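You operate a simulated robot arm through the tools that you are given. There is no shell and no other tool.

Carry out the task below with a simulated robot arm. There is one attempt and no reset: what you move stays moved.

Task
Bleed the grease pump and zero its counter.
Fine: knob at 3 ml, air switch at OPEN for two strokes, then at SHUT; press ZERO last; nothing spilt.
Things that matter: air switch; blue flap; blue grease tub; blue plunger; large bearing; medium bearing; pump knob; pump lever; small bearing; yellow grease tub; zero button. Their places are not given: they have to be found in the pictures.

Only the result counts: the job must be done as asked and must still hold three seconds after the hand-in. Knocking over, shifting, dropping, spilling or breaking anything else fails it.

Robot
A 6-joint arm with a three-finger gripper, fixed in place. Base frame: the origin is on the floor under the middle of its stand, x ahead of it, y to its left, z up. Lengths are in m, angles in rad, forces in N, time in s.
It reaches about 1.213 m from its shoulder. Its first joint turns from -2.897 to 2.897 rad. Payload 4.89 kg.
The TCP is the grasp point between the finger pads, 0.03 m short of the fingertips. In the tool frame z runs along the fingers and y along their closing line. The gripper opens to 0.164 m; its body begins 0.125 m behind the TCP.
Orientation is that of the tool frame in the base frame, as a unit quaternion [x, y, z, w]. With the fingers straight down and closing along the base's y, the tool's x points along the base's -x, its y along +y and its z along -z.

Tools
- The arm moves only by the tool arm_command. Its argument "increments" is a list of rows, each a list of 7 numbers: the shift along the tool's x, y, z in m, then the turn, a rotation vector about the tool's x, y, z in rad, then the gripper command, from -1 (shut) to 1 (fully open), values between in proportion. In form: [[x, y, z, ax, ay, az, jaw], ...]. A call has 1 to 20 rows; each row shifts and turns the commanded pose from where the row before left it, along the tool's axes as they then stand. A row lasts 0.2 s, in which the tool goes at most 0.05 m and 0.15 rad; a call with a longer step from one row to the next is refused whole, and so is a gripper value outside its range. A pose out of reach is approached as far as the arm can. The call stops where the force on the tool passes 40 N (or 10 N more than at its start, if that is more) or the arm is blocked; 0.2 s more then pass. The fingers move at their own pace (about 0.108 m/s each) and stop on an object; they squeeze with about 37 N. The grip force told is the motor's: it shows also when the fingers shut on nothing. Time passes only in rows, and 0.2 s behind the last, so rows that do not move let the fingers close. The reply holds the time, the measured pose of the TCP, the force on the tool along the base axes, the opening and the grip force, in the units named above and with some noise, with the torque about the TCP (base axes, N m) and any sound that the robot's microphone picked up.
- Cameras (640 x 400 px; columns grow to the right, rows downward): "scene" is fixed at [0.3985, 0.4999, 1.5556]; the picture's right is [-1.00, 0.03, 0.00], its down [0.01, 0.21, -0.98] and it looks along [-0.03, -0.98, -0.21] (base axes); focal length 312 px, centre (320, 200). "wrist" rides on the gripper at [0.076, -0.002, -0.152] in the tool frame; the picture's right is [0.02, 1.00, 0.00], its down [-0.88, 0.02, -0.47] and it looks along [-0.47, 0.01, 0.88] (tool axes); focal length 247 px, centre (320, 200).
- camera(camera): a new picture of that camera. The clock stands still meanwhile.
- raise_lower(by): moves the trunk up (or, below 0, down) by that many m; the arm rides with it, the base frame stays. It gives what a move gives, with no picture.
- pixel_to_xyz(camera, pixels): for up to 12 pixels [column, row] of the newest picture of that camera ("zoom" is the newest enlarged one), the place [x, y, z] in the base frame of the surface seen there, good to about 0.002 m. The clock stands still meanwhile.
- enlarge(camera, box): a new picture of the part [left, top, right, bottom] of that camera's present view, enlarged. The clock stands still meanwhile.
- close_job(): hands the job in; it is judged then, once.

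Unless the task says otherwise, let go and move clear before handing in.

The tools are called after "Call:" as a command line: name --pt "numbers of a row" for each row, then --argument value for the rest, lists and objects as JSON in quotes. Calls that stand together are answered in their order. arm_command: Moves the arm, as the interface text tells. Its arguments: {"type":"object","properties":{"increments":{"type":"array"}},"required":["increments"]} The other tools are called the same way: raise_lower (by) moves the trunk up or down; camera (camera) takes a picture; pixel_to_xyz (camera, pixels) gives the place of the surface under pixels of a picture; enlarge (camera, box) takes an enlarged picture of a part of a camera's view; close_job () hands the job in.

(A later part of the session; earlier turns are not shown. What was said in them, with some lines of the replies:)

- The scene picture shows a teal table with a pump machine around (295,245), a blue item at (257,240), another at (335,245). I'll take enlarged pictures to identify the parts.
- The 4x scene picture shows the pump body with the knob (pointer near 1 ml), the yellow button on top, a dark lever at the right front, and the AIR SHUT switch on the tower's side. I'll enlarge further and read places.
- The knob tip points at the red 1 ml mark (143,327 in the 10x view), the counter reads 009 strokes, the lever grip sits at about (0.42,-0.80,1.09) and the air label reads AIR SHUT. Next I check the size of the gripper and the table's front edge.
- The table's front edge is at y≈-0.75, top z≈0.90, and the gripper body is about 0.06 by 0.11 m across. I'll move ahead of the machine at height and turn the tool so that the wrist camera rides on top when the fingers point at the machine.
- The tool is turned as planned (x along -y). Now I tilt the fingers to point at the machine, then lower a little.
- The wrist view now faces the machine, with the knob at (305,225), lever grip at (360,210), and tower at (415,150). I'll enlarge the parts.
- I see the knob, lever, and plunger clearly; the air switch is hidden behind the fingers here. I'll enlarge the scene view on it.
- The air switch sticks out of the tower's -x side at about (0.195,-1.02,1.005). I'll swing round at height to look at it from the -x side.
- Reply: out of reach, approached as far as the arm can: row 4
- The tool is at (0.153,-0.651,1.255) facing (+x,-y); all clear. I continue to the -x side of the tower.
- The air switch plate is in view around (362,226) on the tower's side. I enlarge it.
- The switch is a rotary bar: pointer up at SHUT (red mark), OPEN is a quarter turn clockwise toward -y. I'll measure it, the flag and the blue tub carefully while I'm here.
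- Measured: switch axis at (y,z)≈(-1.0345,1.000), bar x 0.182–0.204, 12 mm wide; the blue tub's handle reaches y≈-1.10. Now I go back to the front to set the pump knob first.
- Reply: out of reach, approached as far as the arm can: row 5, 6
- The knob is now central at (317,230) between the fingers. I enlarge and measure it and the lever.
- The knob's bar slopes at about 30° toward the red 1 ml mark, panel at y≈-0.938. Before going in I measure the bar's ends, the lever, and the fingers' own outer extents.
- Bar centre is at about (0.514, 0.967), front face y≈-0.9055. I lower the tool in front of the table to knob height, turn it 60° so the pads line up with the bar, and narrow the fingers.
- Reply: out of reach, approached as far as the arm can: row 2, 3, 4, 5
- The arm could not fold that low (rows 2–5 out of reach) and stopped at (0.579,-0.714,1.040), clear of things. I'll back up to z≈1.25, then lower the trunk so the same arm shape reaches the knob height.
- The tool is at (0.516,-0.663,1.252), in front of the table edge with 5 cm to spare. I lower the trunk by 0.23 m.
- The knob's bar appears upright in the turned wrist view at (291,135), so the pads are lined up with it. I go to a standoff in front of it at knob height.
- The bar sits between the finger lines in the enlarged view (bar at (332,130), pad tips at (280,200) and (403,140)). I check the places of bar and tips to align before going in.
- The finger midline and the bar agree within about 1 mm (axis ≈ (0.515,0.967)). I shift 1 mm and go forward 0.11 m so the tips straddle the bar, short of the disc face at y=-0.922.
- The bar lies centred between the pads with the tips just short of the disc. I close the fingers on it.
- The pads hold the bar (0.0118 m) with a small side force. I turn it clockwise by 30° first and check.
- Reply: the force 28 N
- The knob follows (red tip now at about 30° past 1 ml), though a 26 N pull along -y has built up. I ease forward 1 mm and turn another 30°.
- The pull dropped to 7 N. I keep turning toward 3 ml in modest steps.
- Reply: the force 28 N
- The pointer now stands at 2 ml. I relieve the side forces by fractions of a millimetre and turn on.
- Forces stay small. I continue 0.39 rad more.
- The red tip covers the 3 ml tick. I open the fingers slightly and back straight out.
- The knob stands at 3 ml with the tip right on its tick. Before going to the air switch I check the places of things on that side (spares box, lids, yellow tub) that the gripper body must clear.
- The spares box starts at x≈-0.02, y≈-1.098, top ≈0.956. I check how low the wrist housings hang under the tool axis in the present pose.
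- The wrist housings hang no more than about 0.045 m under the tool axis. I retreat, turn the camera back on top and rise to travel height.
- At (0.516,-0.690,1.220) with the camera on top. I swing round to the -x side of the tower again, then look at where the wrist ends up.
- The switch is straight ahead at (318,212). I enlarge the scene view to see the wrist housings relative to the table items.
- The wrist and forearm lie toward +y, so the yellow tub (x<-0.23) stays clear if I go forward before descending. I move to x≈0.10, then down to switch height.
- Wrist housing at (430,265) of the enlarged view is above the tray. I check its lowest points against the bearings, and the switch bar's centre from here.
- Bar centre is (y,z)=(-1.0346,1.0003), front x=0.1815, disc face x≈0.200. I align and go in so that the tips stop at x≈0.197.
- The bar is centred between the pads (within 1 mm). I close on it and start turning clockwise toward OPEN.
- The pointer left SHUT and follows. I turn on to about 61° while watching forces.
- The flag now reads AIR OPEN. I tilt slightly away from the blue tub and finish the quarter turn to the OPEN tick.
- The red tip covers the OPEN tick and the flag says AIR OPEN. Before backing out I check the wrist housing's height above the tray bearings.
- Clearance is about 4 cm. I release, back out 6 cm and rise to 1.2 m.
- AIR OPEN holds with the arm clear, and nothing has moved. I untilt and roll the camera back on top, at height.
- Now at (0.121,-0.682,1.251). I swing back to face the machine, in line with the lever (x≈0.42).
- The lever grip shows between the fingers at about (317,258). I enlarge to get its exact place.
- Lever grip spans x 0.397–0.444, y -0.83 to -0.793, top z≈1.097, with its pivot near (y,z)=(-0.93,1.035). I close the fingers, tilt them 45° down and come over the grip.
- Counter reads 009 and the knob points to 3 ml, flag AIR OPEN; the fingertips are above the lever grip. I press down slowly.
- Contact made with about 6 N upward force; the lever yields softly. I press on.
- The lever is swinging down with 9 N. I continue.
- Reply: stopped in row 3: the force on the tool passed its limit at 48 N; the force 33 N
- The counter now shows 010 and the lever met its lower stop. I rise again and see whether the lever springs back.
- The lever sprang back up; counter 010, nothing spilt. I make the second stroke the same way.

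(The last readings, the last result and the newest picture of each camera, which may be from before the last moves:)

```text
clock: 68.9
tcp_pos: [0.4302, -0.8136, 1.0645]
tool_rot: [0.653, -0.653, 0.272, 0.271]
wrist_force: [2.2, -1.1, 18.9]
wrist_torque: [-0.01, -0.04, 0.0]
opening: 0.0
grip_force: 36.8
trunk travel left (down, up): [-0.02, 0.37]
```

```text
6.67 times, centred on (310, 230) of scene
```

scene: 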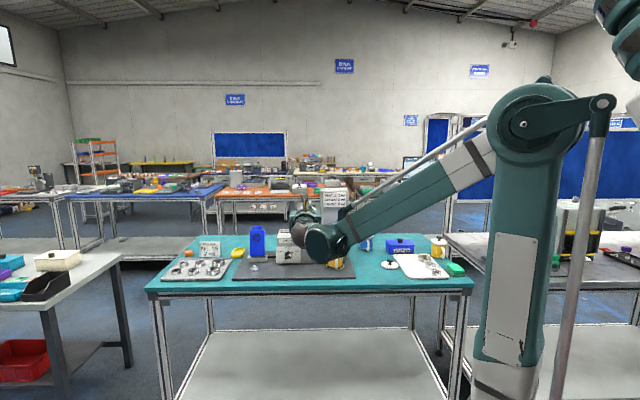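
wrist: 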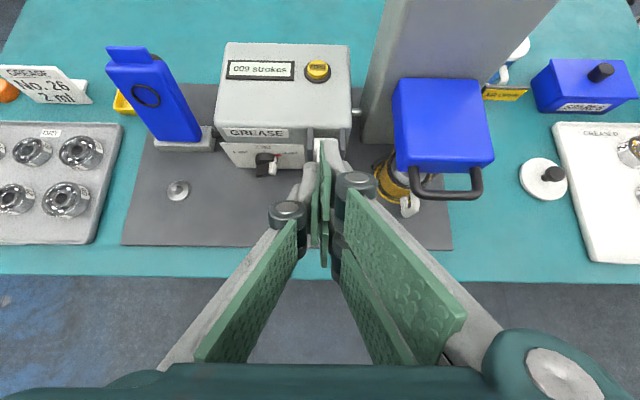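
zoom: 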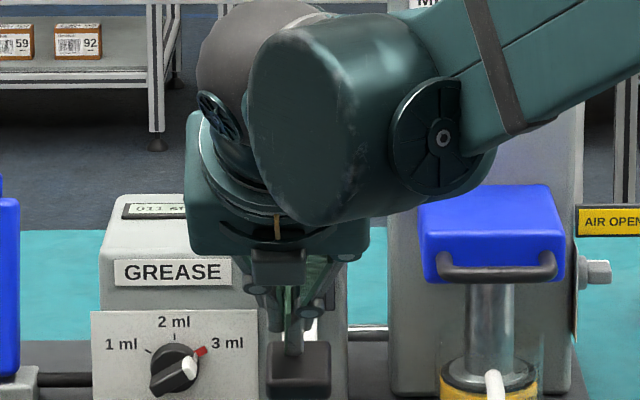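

The counter shows 011, so the second stroke counted. I rise clear of the lever.

Call:
arm_command --pt "0.00707 0 -0.00707 0 0 0 -1" --pt "0.0106 0 -0.0106 0 0 0 -1" --pt "0.0106 0 -0.0106 0 0 0 -1" --pt "0.0106 0 -0.0106 0 0 0 -1" --pt "0.0106 0 -0.0106 0 0 0 -1" --pt "0.0106 0 -0.0106 0 0 0 -1" --pt "0.0106 0 -0.0106 0 0 0 -1" --pt "0.0106 0 -0.0106 0 0 0 -1" --pt "0.02 0 -0.02 0 0 0 -1" --pt "0.02 0 -0.02 0 0 0 -1"

Call:
enlarge --camera "wrist" --box '[180, 40, 420, 260]'

Call:
enlarge --camera "scene" --box '[220, 190, 380, 290]'

```text
clock: 71.1
tcp_pos: [0.4311, -0.8129, 1.233]
tool_rot: [-0.653, 0.653, -0.271, -0.271]
wrist_force: [0.1, -1.6, -0.7]
wrist_torque: [-0.02, 0.05, -0.03]
opening: 0.0
grip_force: 36.2
trunk travel left (down, up): [-0.02, 0.37]
```

```text
1.82 times, centred on (300, 150) of wrist
```

zoom: 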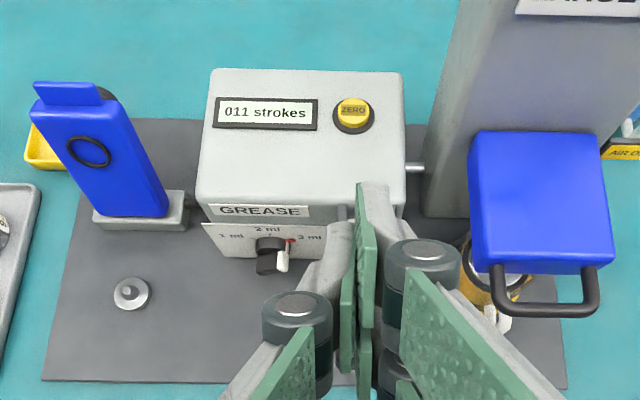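

```text
4.00 times, centred on (300, 240) of scene
```

zoom: 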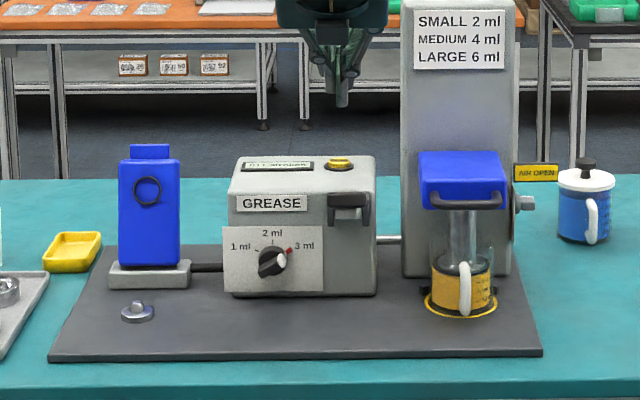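

Counter 011, lever up again, nothing spilt, still AIR OPEN. Now back to the switch: I retreat and level the tool first.

Call:
arm_command --pt "-0.0226 0 -0.0306 0 0 0 -0.72" --pt "-0.0226 0 -0.0306 0 0 0 -0.72" --pt "-0.0227 0 -0.0307 0 0 0 -0.72" --pt "0 0 0 0 0.1309 0 -0.72" --pt "0 0 0 0 0.1309 0 -0.72" --pt "0 0 0 0 0.1309 0 -0.72" --pt "0 0 0 0 0.1309 0 -0.72" --pt "0 0 0 0 0.1309 0 -0.72" --pt "0 0 0 0 0.1309 0 -0.72"

Call:
arm_command --pt "0 0.0259 -0.0017 0.0873 0 0 -0.72" --pt "0 0.0257 -0.004 0.0873 0 0 -0.72" --pt "0 0.0252 -0.0062 0.0873 0 0 -0.72" --pt "0 0.0246 -0.0083 0.0873 0 0 -0.72" --pt "0 0.0238 -0.0105 0.0873 0 0 -0.72" --pt "0 0.0228 -0.0125 0.0873 0 0 -0.72" --pt "0 0.0216 -0.0144 0.0873 0 0 -0.72" --pt "0 0.0202 -0.0162 0.0873 0 0 -0.72" --pt "0 0.0187 -0.0179 0.0873 0 0 -0.72" --pt "0 0.0171 -0.0195 0.0873 0 0 -0.72" --pt "0 0.0153 -0.0209 0.0873 0 0 -0.72" --pt "0 0.0135 -0.0222 0.0873 0 0 -0.72"

```text
clock: 73.1
tcp_pos: [0.4314, -0.6989, 1.2513]
tool_rot: [0.498, -0.499, 0.501, 0.502]
wrist_force: [-1.3, 0.1, 0.3]
wrist_torque: [0.09, 0.0, 0.18]
opening: 0.0228
grip_force: 0.1
trunk travel left (down, up): [-0.02, 0.37]
```

```text
clock: 75.7
tcp_pos: [0.1227, -0.6772, 1.2511]
tool_rot: [0.683, -0.181, 0.683, 0.183]
wrist_force: [1.3, 0.9, 1.1]
wrist_torque: [0.05, 0.06, -0.31]
opening: 0.023
grip_force: 0.0
trunk travel left (down, up): [-0.02, 0.37]
```

At (0.123,-0.677,1.251), on course. I go round to the switch side at height.

Call:
arm_command --pt "-0.0111 0.035 0.0183 0.0582 0 0 -0.72" --pt "-0.0111 0.036 0.0162 0.0582 0 0 -0.72" --pt "-0.0111 0.0368 0.0141 0.0582 0 0 -0.72" --pt "-0.0111 0.0376 0.0119 0.0582 0 0 -0.72" --pt "-0.0111 0.0382 0.0097 0.0582 0 0 -0.72" --pt "-0.0111 0.0387 0.0075 0.0582 0 0 -0.72" --pt "-0.0111 0.0391 0.0052 0.0582 0 0 -0.72" --pt "-0.0111 0.0393 0.0029 0.0582 0 0 -0.72" --pt "-0.0111 0.0394 0.0006 0.0582 0 0 -0.72"

Call:
camera --camera "wrist"

Call:
enlarge --camera "scene" --box '[320, 180, 480, 280]'

```text
clock: 77.7
tcp_pos: [0.1062, -1.0338, 1.154]
tool_rot: [0.707, 0.002, 0.707, 0.0]
wrist_force: [1.1, 3.1, 3.6]
wrist_torque: [-0.01, 0.44, -0.42]
opening: 0.0228
grip_force: 0.2
trunk travel left (down, up): [-0.02, 0.37]
```

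```text
taken
```

wrist: 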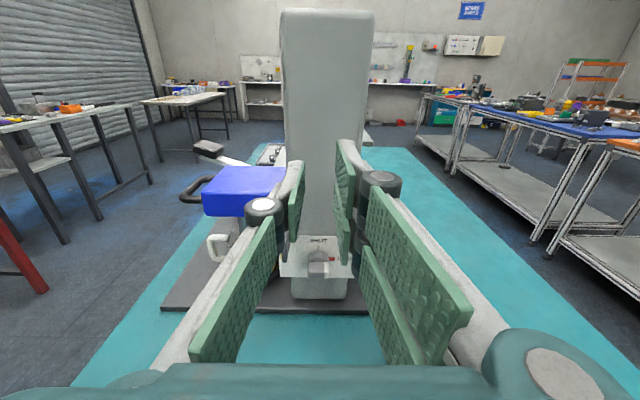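

```text
4.00 times, centred on (400, 230) of scene
```

zoom: 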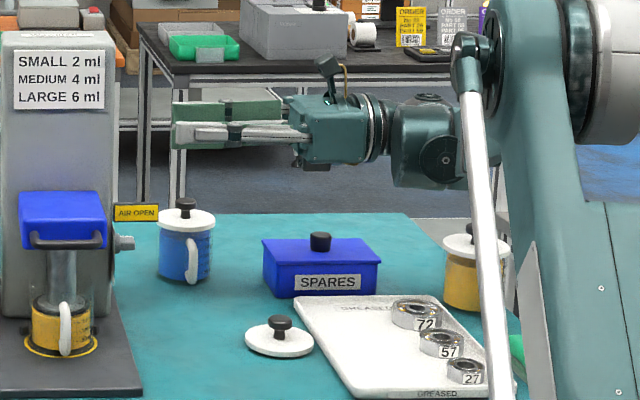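

The OPEN flag still shows and the path is clear. I roll the tool a quarter turn and tilt it a little away from the tubs, still at height.

Call:
arm_command --pt "0 0 0 0 0 0.1428 -0.72" --pt "0 0 0 0 0 0.1428 -0.72" --pt "0 0 0 0 0 0.1428 -0.72" --pt "0 0 0 0 0 0.1428 -0.72" --pt "0 0 0 0 0 0.1428 -0.72" --pt "0 0 0 0 0 0.1428 -0.72" --pt "0 0 0 0 0 0.1428 -0.72" --pt "0 0 0 0 0 0.1428 -0.72" --pt "0 0 0 0 0 0.1428 -0.72" --pt "0 0 0 0 0 0.1428 -0.72" --pt "0 0 0 0 0 0.1428 -0.72" --pt "0 0 0 0 0.05 0 -0.72" --pt "0 0 0 0 0.05 0 -0.72" --pt "0 0 0 0 0.05 0 -0.72" --pt "0 0 0 0 0.05 0 -0.72"

```text
clock: 80.9
tcp_pos: [0.1068, -1.035, 1.1521]
tool_rot: [0.447, -0.547, 0.548, -0.447]
wrist_force: [0.0, -1.1, -0.2]
wrist_torque: [-0.02, -0.14, 0.11]
opening: 0.0228
grip_force: 0.1
trunk travel left (down, up): [-0.02, 0.37]
```

Call:
arm_command --pt "-0.0043 0.038 0.0017 0 0 0 -0.72" --pt "-0.0043 0.038 0.0017 0 0 0 -0.72" --pt "-0.0043 0.038 0.0017 0 0 0 -0.72" --pt "-0.0042 0.0378 0.0018 0 0 0 -0.72"

Call:
enlarge --camera "wrist" --box '[262, 104, 374, 200]'

Call:
pixel_to_xyz --camera "zoom" --pixels '[[320, 160], [320, 200], [320, 230], [300, 200], [340, 200], [320, 100], [260, 220], [380, 180]]'

Call:
enlarge --camera "scene" --box '[320, 190, 460, 280]'

```text
clock: 81.9
tcp_pos: [0.1163, -1.0187, 1.0002]
tool_rot: [0.449, -0.547, 0.547, -0.447]
wrist_force: [1.0, 1.1, 0.6]
wrist_torque: [0.03, 0.21, -0.19]
opening: 0.0233
grip_force: 0.1
trunk travel left (down, up): [-0.02, 0.37]
```

```text
4.17 times, centred on (318, 152) of wrist
```

zoom: 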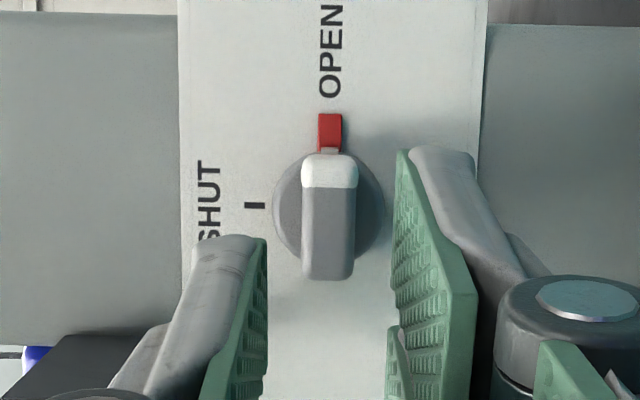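

```text
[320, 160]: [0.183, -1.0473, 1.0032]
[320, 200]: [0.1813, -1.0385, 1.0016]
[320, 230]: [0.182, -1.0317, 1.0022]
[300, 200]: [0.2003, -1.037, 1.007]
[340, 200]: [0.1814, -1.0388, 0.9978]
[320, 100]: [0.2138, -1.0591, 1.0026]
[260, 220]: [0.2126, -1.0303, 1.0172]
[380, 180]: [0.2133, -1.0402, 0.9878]
```

```text
4.44 times, centred on (390, 235) of scene
```

zoom: 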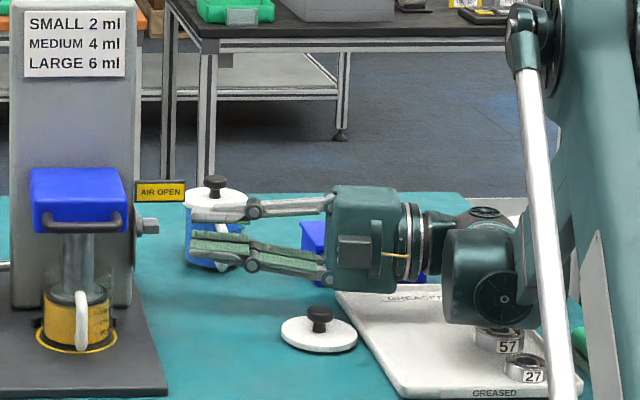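

The bar sits midway between the pads (bar at col 328, pads at 265 and 390). I go in 5 cm and grip it.

Call:
arm_command --pt "0.0004 0 0.02 0 0 0 -0.72" --pt "0 0 0.018 0 0 0 -0.72" --pt "0 0 0.012 0 0 0 -0.72" --pt "0 0 0 0 0 0 -0.72"

Call:
enlarge --camera "wrist" --box '[270, 120, 366, 216]'

```text
clock: 82.9
tcp_pos: [0.1656, -1.0304, 1.0005]
tool_rot: [0.448, -0.546, 0.549, -0.446]
wrist_force: [0.2, -0.4, 0.3]
wrist_torque: [0.0, 0.04, -0.05]
opening: 0.023
grip_force: 0.1
trunk travel left (down, up): [-0.02, 0.37]
```

```text
4.17 times, centred on (318, 168) of wrist
```

zoom: 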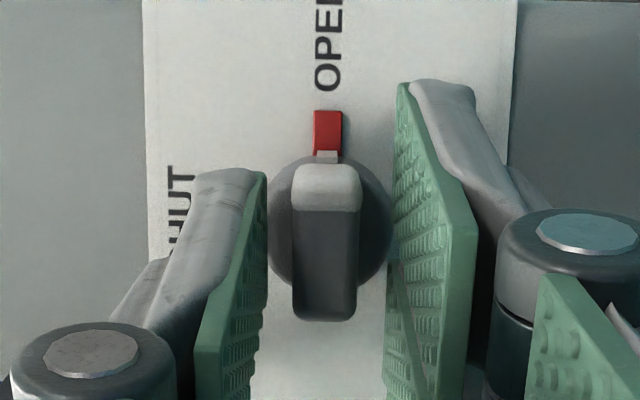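

The pads straddle the bar well. I close and check the forces.

Call:
arm_command --pt "0 0 0 0 0 0 -1" --pt "0 0 0 0 0 0 -1" --pt "0 0 0 0 0 0 -1"

Call:
arm_command --pt "0.0009 0.0004 0 0.02 -0.04 -0.098 -1" --pt "0.0009 0.0004 0 0.016 -0.04 -0.0987 -1" --pt "0.0009 0.0003 0 0.012 -0.04 -0.0993 -1"

Call:
enlarge --camera "wrist" --box '[270, 120, 366, 216]'

```text
clock: 83.7
tcp_pos: [0.1662, -1.0296, 1.0012]
tool_rot: [0.448, -0.547, 0.548, -0.447]
wrist_force: [4.1, -6.7, 8.2]
wrist_torque: [-0.06, -0.23, -0.2]
opening: 0.0121
grip_force: 45.0
trunk travel left (down, up): [-0.02, 0.37]
```

```text
clock: 84.5
tcp_pos: [0.1654, -1.0317, 0.9993]
tool_rot: [0.545, -0.433, 0.593, -0.404]
wrist_force: [1.1, 2.4, 3.2]
wrist_torque: [0.0, -0.39, -0.94]
opening: 0.0119
grip_force: 45.0
trunk travel left (down, up): [-0.02, 0.37]
```

```text
4.17 times, centred on (318, 168) of wrist
```

zoom: 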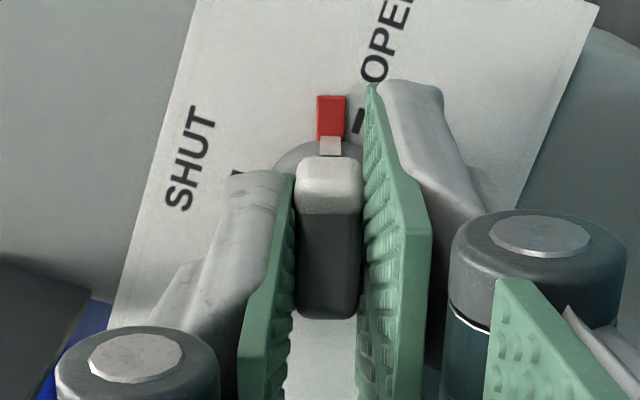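

The pointer follows back from OPEN with small forces. I continue the roll and finish untilting.

Call:
arm_command --pt "0.0009 0.0002 0 0.008 -0.04 -0.0997 -1" --pt "0.0009 0.0001 0 0.004 -0.04 -0.1 -1" --pt "0 0 0 0 0 -0.1 -1" --pt "0 0 0 0 0 -0.1 -1" --pt "0 0 0 0 0 -0.1 -1"

Call:
arm_command --pt "0 0 0 0 0 -0.1 -1" --pt "0 0 0 0 0 -0.1 -1" --pt "0 0 0 0 0 -0.1 -1" --pt "0 0 0 0 0 -0.1 -1"

Call:
enlarge --camera "wrist" --box '[270, 120, 366, 216]'

```text
clock: 85.7
tcp_pos: [0.1642, -1.0345, 0.9997]
tool_rot: [0.653, -0.262, 0.659, -0.266]
wrist_force: [0.1, -3.0, -1.6]
wrist_torque: [0.01, 0.98, 0.77]
opening: 0.0119
grip_force: 45.2
trunk travel left (down, up): [-0.02, 0.37]
```

```text
clock: 86.7
tcp_pos: [0.1642, -1.0342, 0.9984]
tool_rot: [0.692, -0.127, 0.698, -0.131]
wrist_force: [-1.8, 0.5, -6.9]
wrist_torque: [-0.02, 1.17, 0.4]
opening: 0.0116
grip_force: 45.0
trunk travel left (down, up): [-0.02, 0.37]
```

```text
4.17 times, centred on (318, 168) of wrist
```

zoom: 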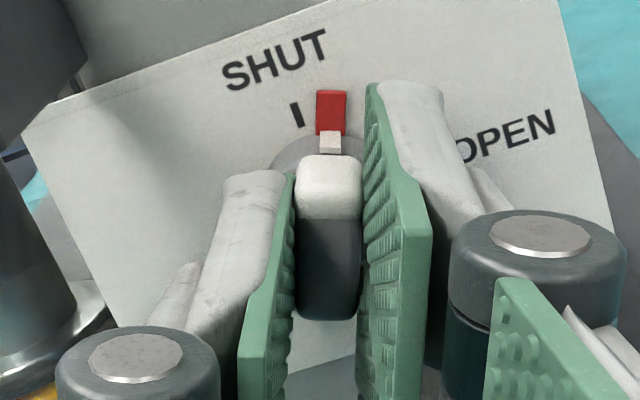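

About 21° short of SHUT. I finish the turn.

Call:
arm_command --pt "0 0 0 0 0 -0.1 -1" --pt "0 0 0 0 0 -0.1 -1" --pt "0 0 0 0 0 -0.1 -1" --pt "0 0 0 0 0 -0.071 -1" --pt "0 0 0 0 0 0 -1"

Call:
enlarge --camera "wrist" --box '[270, 120, 366, 216]'

Call:
enlarge --camera "scene" --box '[320, 190, 460, 280]'

```text
clock: 87.9
tcp_pos: [0.1638, -1.0357, 0.9993]
tool_rot: [0.704, 0.003, 0.711, 0.0]
wrist_force: [-0.4, -2.8, -5.8]
wrist_torque: [0.13, 0.77, -0.07]
opening: 0.0119
grip_force: 44.5
trunk travel left (down, up): [-0.02, 0.37]
```

```text
4.17 times, centred on (318, 168) of wrist
```

zoom: 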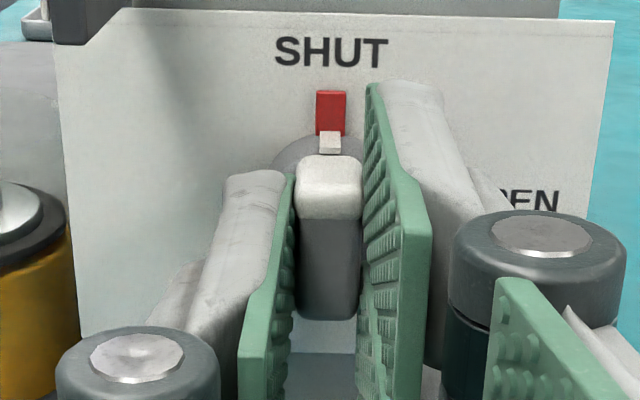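

```text
4.44 times, centred on (390, 235) of scene
```

zoom: 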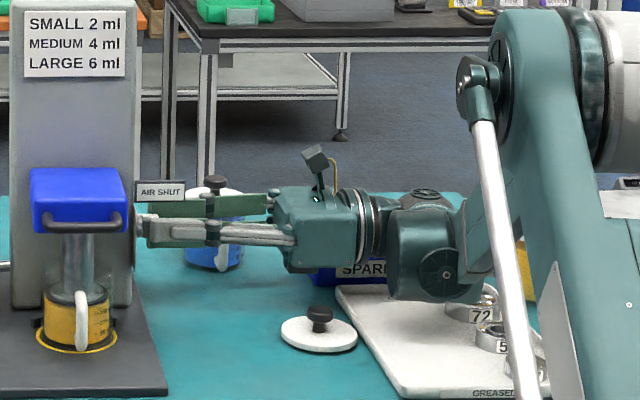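

The flag reads AIR SHUT and the red tip covers the SHUT tick. I release, back out and rise.

Call:
arm_command --pt "0 0 0 0 0 0 -0.72" --pt "0 0 0 0 0 0 -0.72" --pt "0 0 -0.015 0 0 0 -0.72" --pt "0 0 -0.02 0 0 0 -0.72" --pt "0 0 -0.025 0 0 0 -0.72" --pt "0.04 0 0 0 0 0 -0.72" --pt "0.04 0 0 0 0 0 -0.72" --pt "0.04 0 0 0 0 0 -0.72" --pt "0.04 0 0 0 0 0 -0.72" --pt "0.04 0 0 0 0 0 -0.72"

Call:
enlarge --camera "wrist" --box '[262, 180, 374, 300]'

Call:
enlarge --camera "scene" --box '[320, 190, 460, 280]'

```text
clock: 90.1
tcp_pos: [0.1012, -1.0334, 1.1985]
tool_rot: [0.704, 0.002, 0.711, 0.0]
wrist_force: [0.0, -0.9, -1.1]
wrist_torque: [0.0, -0.14, 0.15]
opening: 0.0231
grip_force: 0.0
trunk travel left (down, up): [-0.02, 0.37]
```

```text
3.33 times, centred on (318, 240) of wrist
```

zoom: 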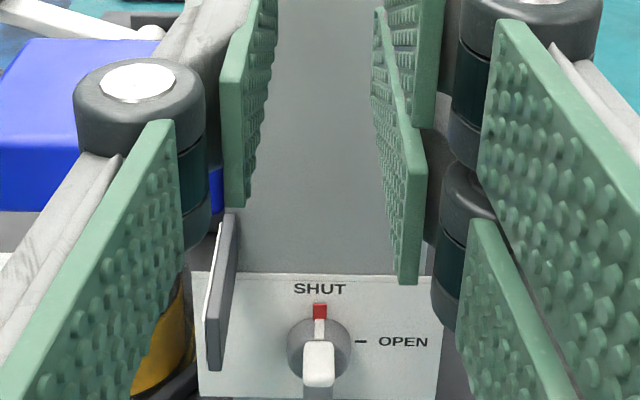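

```text
4.44 times, centred on (390, 235) of scene
```

zoom: 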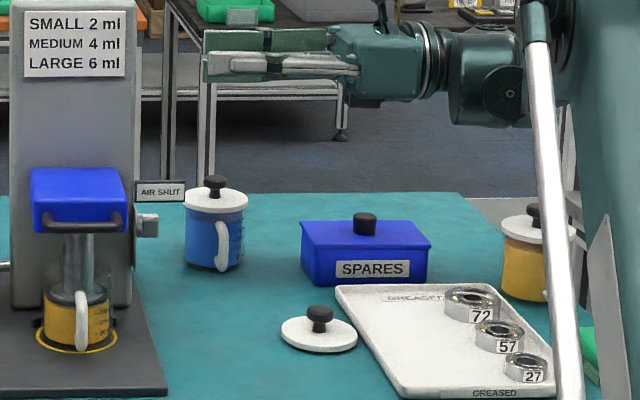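

AIR SHUT holds with the fingers clear. Only ZERO remains; I go back round to the front with the fingers closed.

Call:
arm_command --pt "0.0057 -0.0393 0.0021 -0.0582 0 0 -1" --pt "0.0057 -0.0393 -0.0002 -0.0582 0 0 -1" --pt "0.0057 -0.0392 -0.0025 -0.0582 0 0 -1" --pt "0.0057 -0.0391 -0.0047 -0.0582 0 0 -1" --pt "0.0057 -0.0387 -0.0071 -0.0582 0 0 -1" --pt "0.0057 -0.0383 -0.0093 -0.0582 0 0 -1" --pt "0.0057 -0.0376 -0.0114 -0.0582 0 0 -1" --pt "0.0057 -0.0369 -0.0137 -0.0582 0 0 -1" --pt "0.0057 -0.036 -0.0157 -0.0582 0 0 -1"

Call:
arm_command --pt "0 -0.012 0.0241 -0.0873 0 0 -1" --pt "0 -0.014 0.023 -0.0873 0 0 -1" --pt "0 -0.016 0.0217 -0.0873 0 0 -1" --pt "0 -0.0178 0.0202 -0.0873 0 0 -1" --pt "0 -0.0195 0.0186 -0.0873 0 0 -1" --pt "0 -0.0211 0.0168 -0.0873 0 0 -1" --pt "0 -0.0225 0.0149 -0.0873 0 0 -1" --pt "0 -0.0237 0.0129 -0.0873 0 0 -1" --pt "0 -0.0247 0.0108 -0.0873 0 0 -1" --pt "0 -0.0255 0.0086 -0.0873 0 0 -1" --pt "0 -0.0262 0.0063 -0.0873 0 0 -1" --pt "0 -0.0266 0.004 -0.0873 0 0 -1"

```text
clock: 92.1
tcp_pos: [0.1178, -0.6808, 1.2488]
tool_rot: [0.679, -0.183, 0.687, 0.182]
wrist_force: [-0.5, -3.1, -1.6]
wrist_torque: [-0.1, -0.19, 0.54]
opening: 0.0
grip_force: 36.5
trunk travel left (down, up): [-0.02, 0.37]
```

```text
clock: 94.7
tcp_pos: [0.4417, -0.6991, 1.2539]
tool_rot: [0.497, -0.501, 0.504, 0.498]
wrist_force: [-2.8, 1.2, 1.6]
wrist_torque: [0.2, 0.01, 0.4]
opening: 0.0
grip_force: 37.6
trunk travel left (down, up): [-0.02, 0.37]
```

Now at (0.442,-0.699,1.254). I tilt 45° down again and come forward above the pump body.

Call:
arm_command --pt "0 0 0 0 -0.1309 0 -1" --pt "0 0 0 0 -0.1309 0 -1" --pt "0 0 0 0 -0.1309 0 -1" --pt "0 0 0 0 -0.1309 0 -1" --pt "0 0 0 0 -0.1309 0 -1" --pt "0 0 0 0 -0.1309 0 -1" --pt "0.0318 0 0.0271 0 0 0 -1" --pt "0.0318 0 0.0271 0 0 0 -1" --pt "0.0318 0 0.0271 0 0 0 -1" --pt "0.0318 0 0.0271 0 0 0 -1" --pt "0.0318 0 0.0271 0 0 0 -1" --pt "0.0318 0 0.0271 0 0 0 -1"

Call:
camera --camera "wrist"

Call:
enlarge --camera "scene" --box '[240, 180, 380, 270]'

```text
clock: 97.3
tcp_pos: [0.4441, -0.9498, 1.274]
tool_rot: [-0.653, 0.653, -0.275, -0.267]
wrist_force: [-0.5, 2.0, 1.1]
wrist_torque: [-0.04, -0.04, 0.04]
opening: 0.0
grip_force: 37.4
trunk travel left (down, up): [-0.02, 0.37]
```

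```text
taken
```

wrist: 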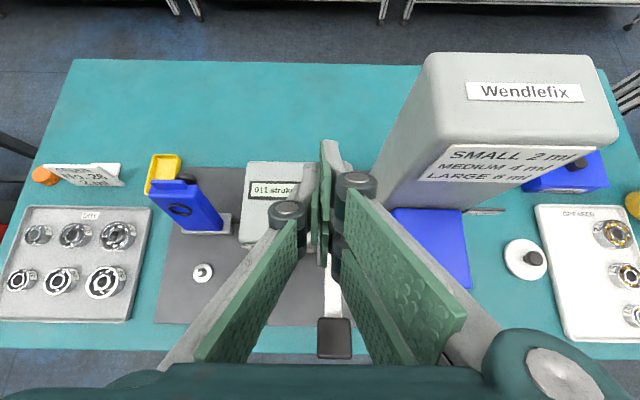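

```text
4.44 times, centred on (310, 225) of scene
```

zoom: 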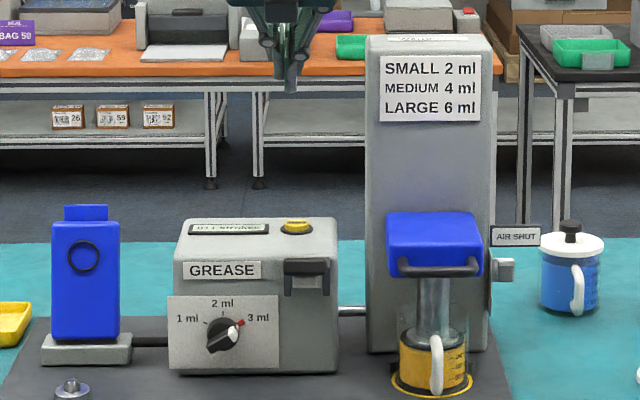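

The button is visible in the scene at about (305,231). I take its exact place and that of the fingertips.

Call:
enlarge --camera "scene" --box '[289, 221, 321, 241]'

Call:
pixel_to_xyz --camera "zoom" --pixels '[[300, 180], [320, 185], [320, 200], [280, 185], [350, 185], [320, 215], [310, 225], [320, 240], [250, 200], [380, 205]]'

Call:
pixel_to_xyz --camera "wrist" --pixels '[[335, 150], [327, 200], [313, 190], [348, 160], [322, 250], [326, 150]]'

Call:
enlarge --camera "wrist" --box '[260, 120, 388, 248]'

```text
16.00 times, centred on (305, 231) of scene
```

zoom: 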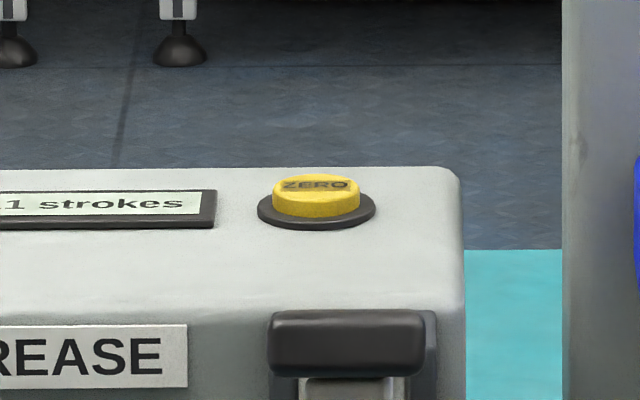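

```text
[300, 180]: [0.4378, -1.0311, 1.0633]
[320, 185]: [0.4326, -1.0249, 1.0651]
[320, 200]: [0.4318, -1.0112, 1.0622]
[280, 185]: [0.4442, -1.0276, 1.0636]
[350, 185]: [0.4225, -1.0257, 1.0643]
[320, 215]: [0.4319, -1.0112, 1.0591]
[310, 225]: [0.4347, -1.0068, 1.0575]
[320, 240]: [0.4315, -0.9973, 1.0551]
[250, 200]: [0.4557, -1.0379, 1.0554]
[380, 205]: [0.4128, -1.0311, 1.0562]
```

```text
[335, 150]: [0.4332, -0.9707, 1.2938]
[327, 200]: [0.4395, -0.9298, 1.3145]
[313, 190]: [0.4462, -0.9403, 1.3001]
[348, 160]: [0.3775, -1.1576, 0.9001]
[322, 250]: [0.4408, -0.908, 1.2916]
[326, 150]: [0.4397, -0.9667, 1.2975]
```

```text
3.12 times, centred on (324, 184) of wrist
```

zoom: 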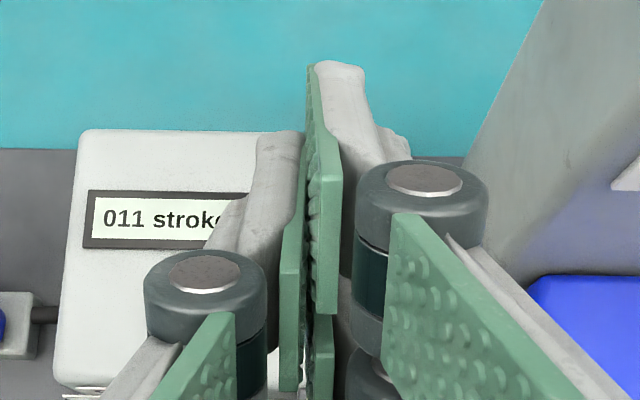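

The ZERO button's top centre is at (0.433,-1.0225,1.065), radius ≈0.0135. I bring the lowest finger corner over it.

Call:
arm_command --pt "-0.0087 0.0005 0.0292 0 0 0 -1" --pt "-0.0087 0.0005 0.0292 0 0 0 -1" --pt "-0.0087 0.0005 0.0292 0 0 0 -1" --pt "-0.0086 0.0005 0.0292 0 0 0 -1" --pt "-0.0086 0.0004 0.0293 0 0 0 -1" --pt "0 0 0 0 0 0 -1"

Call:
enlarge --camera "scene" --box '[281, 211, 329, 241]'

Call:
enlarge --camera "wrist" --box '[260, 100, 388, 228]'

```text
clock: 98.7
tcp_pos: [0.4419, -1.0248, 1.14]
tool_rot: [0.653, -0.653, 0.275, 0.268]
wrist_force: [0.0, 0.1, 0.3]
wrist_torque: [0.0, -0.01, -0.02]
opening: 0.0
grip_force: 37.1
trunk travel left (down, up): [-0.02, 0.37]
```

```text
13.33 times, centred on (305, 226) of scene
```

zoom: 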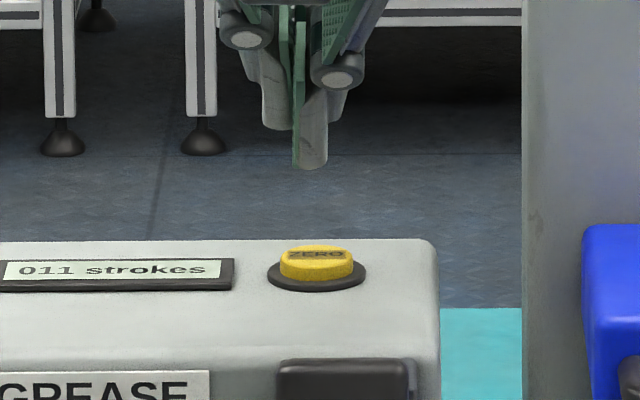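

```text
3.12 times, centred on (324, 164) of wrist
```

zoom: 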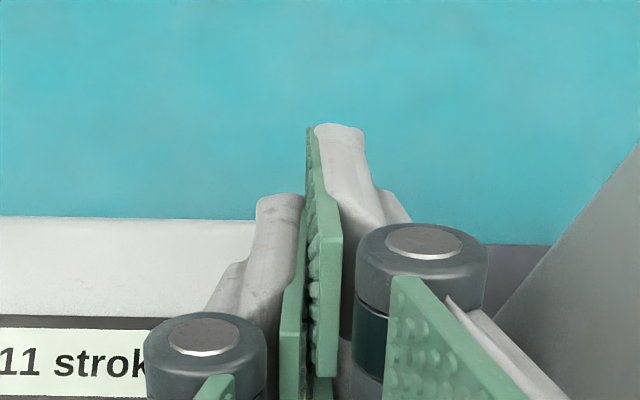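

Call:
enlarge --camera "scene" --box '[289, 211, 321, 231]'

Call:
pixel_to_xyz --camera "zoom" --pixels '[[312, 215], [312, 205], [325, 215], [302, 215], [312, 195], [300, 205]]'

```text
16.00 times, centred on (305, 221) of scene
```

zoom: 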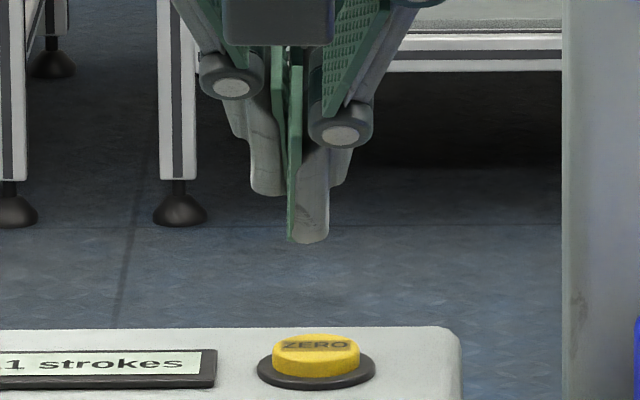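

```text
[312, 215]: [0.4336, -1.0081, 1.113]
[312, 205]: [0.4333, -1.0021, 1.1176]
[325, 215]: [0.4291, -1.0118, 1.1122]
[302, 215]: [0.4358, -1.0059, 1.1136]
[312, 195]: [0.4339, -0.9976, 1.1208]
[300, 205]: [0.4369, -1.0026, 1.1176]
```

The lowest fingertip corner is at about (0.433,-1.022,1.101), straight above the button (gap 3.6 cm). I descend and press gently.

Call:
arm_command --pt "-0.00707 0 0.00707 0 0 0 -1" --pt "-0.00707 0 0.00707 0 0 0 -1" --pt "-0.00707 0 0.00707 0 0 0 -1" --pt "-0.00212 0 0.00212 0 0 0 -1" --pt "-0.00212 0 0.00212 0 0 0 -1"

Call:
enlarge --camera "scene" --box '[281, 211, 329, 241]'

```text
clock: 99.9
tcp_pos: [0.4426, -1.0224, 1.1043]
tool_rot: [-0.652, 0.653, -0.275, -0.269]
wrist_force: [0.0, 0.0, 1.4]
wrist_torque: [0.03, 0.0, 0.02]
opening: 0.0
grip_force: 36.5
trunk travel left (down, up): [-0.02, 0.37]
```

```text
13.33 times, centred on (305, 226) of scene
```

zoom: 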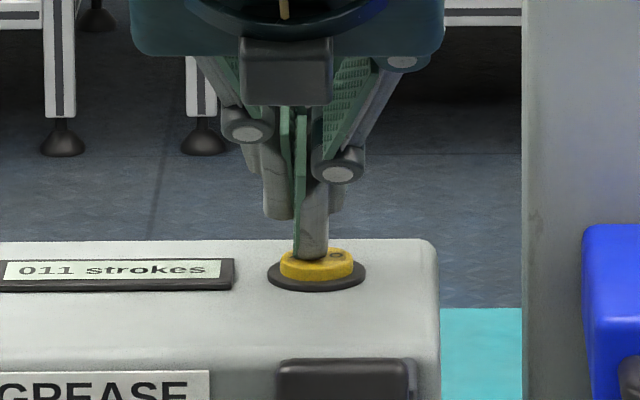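

The tip stands on the button (about 1 N), counter still 011. I press a few millimetres more.

Call:
arm_command --pt "-0.00106 0 0.00106 0 0 0 -1" --pt "-0.00106 0 0.00106 0 0 0 -1" --pt "-0.00106 0 0.00106 0 0 0 -1"

Call:
enlarge --camera "scene" --box '[281, 211, 329, 241]'

```text
clock: 100.7
tcp_pos: [0.4428, -1.0234, 1.0995]
tool_rot: [-0.653, 0.653, -0.276, -0.268]
wrist_force: [-0.4, -1.3, 4.3]
wrist_torque: [-0.02, 0.04, -0.01]
opening: 0.0
grip_force: 36.8
trunk travel left (down, up): [-0.02, 0.37]
heard: click
```

```text
13.33 times, centred on (305, 226) of scene
```

zoom: 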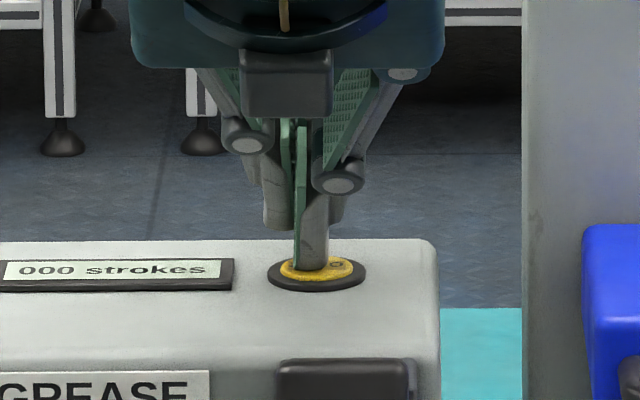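

A click was heard and the counter reads 000 strokes. I lift straight up and back away clear of everything.

Call:
arm_command --pt "0.00707 0 -0.00707 0 0 0 -1" --pt "0.0141 0 -0.0141 0 0 0 -1" --pt "0.0212 0 -0.0212 0 0 0 -1" --pt "0.0212 0 -0.0212 0 0 0 -1" --pt "0.0212 0 -0.0212 0 0 0 -1" --pt "0.0212 0 -0.0212 0 0 0 -1" --pt "-0.0283 0 -0.0283 0 0 0 -1" --pt "-0.0283 0 -0.0283 0 0 0 -1" --pt "-0.0283 0 -0.0283 0 0 0 -1" --pt "-0.0283 0 -0.0283 0 0 0 -1" --pt "-0.0283 0 -0.0283 0 0 0 -1" --pt "-0.0283 0 -0.0283 0 0 0 -1" --pt "-0.0283 0 -0.0283 0 0 0 -1"

Call:
camera --camera "wrist"

Call:
enlarge --camera "scene" --box '[220, 190, 380, 290]'

Call:
enlarge --camera "scene" --box '[140, 220, 480, 300]'

```text
clock: 103.5
tcp_pos: [0.4391, -0.7431, 1.247]
tool_rot: [-0.653, 0.654, -0.275, -0.267]
wrist_force: [0.5, -2.3, -1.3]
wrist_torque: [0.18, 0.04, -0.01]
opening: 0.0
grip_force: 37.4
trunk travel left (down, up): [-0.02, 0.37]
```

```text
taken
```

wrist: 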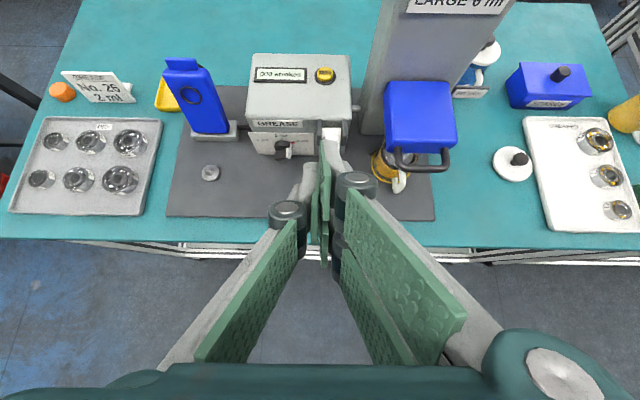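

```text
4.00 times, centred on (300, 240) of scene
```

zoom: 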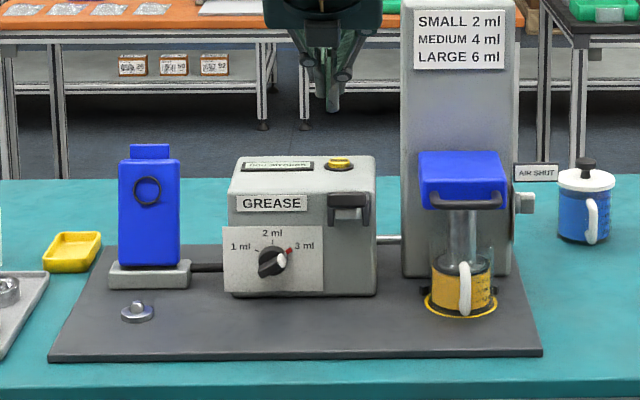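

```text
1.88 times, centred on (310, 260) of scene
```

zoom: 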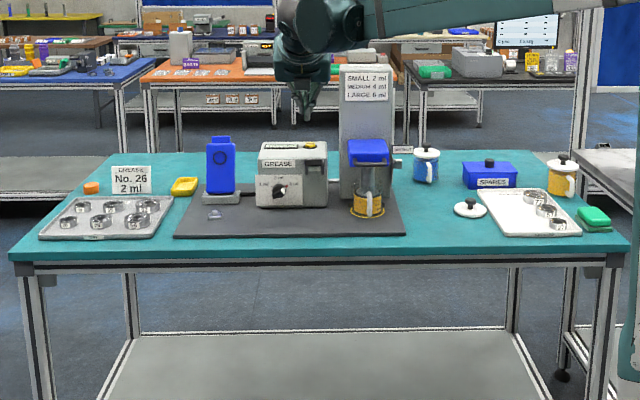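

Everything stands as at the start apart from the knob; I take one last close look at counter, knob and flag.

Call:
enlarge --camera "scene" --box '[270, 220, 334, 260]'

Call:
enlarge --camera "scene" --box '[340, 225, 372, 245]'

```text
10.00 times, centred on (302, 240) of scene
```

zoom: 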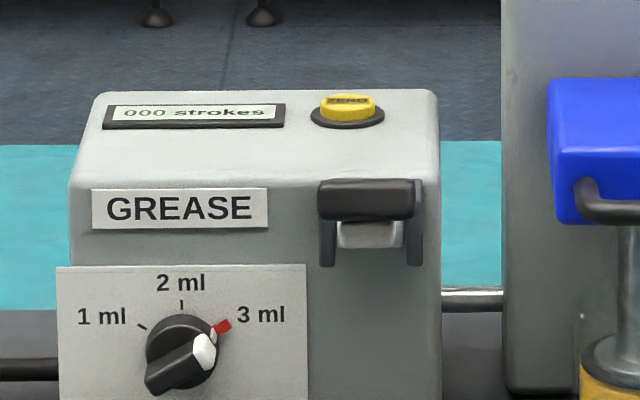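

```text
16.00 times, centred on (356, 235) of scene
```

zoom: 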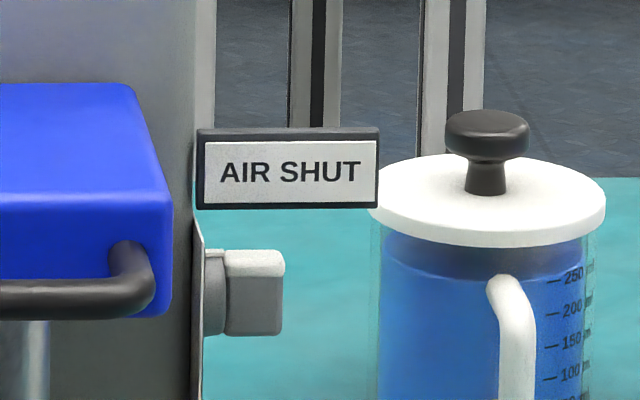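

The counter reads 000 strokes, the knob tip is at 3 ml, the flag says AIR SHUT, the lever is up and nothing is spilt or shifted. The arm is clear, so I hand in.

Call:
close_job

```text
The job is handed in.
```

The grease pump is bled and its counter is zeroed. I handed the job in with the arm clear of the bench; the judging result has not come back.

- **Knob:** set to 3 ml, with the red tip on the 3 ml tick.
- **Bleeding:** the air switch was at OPEN for exactly two full lever strokes. The counter went from 009 to 011, and the lever sprang back up each time.
- **Air switch:** turned back to SHUT, and the flag reads AIR SHUT.
- **ZERO:** pressed last. It clicked, and the counter reads 000 strokes.
- **Bench:** the final pictures show nothing spilt, and everything else on the table looks where it was at the start.
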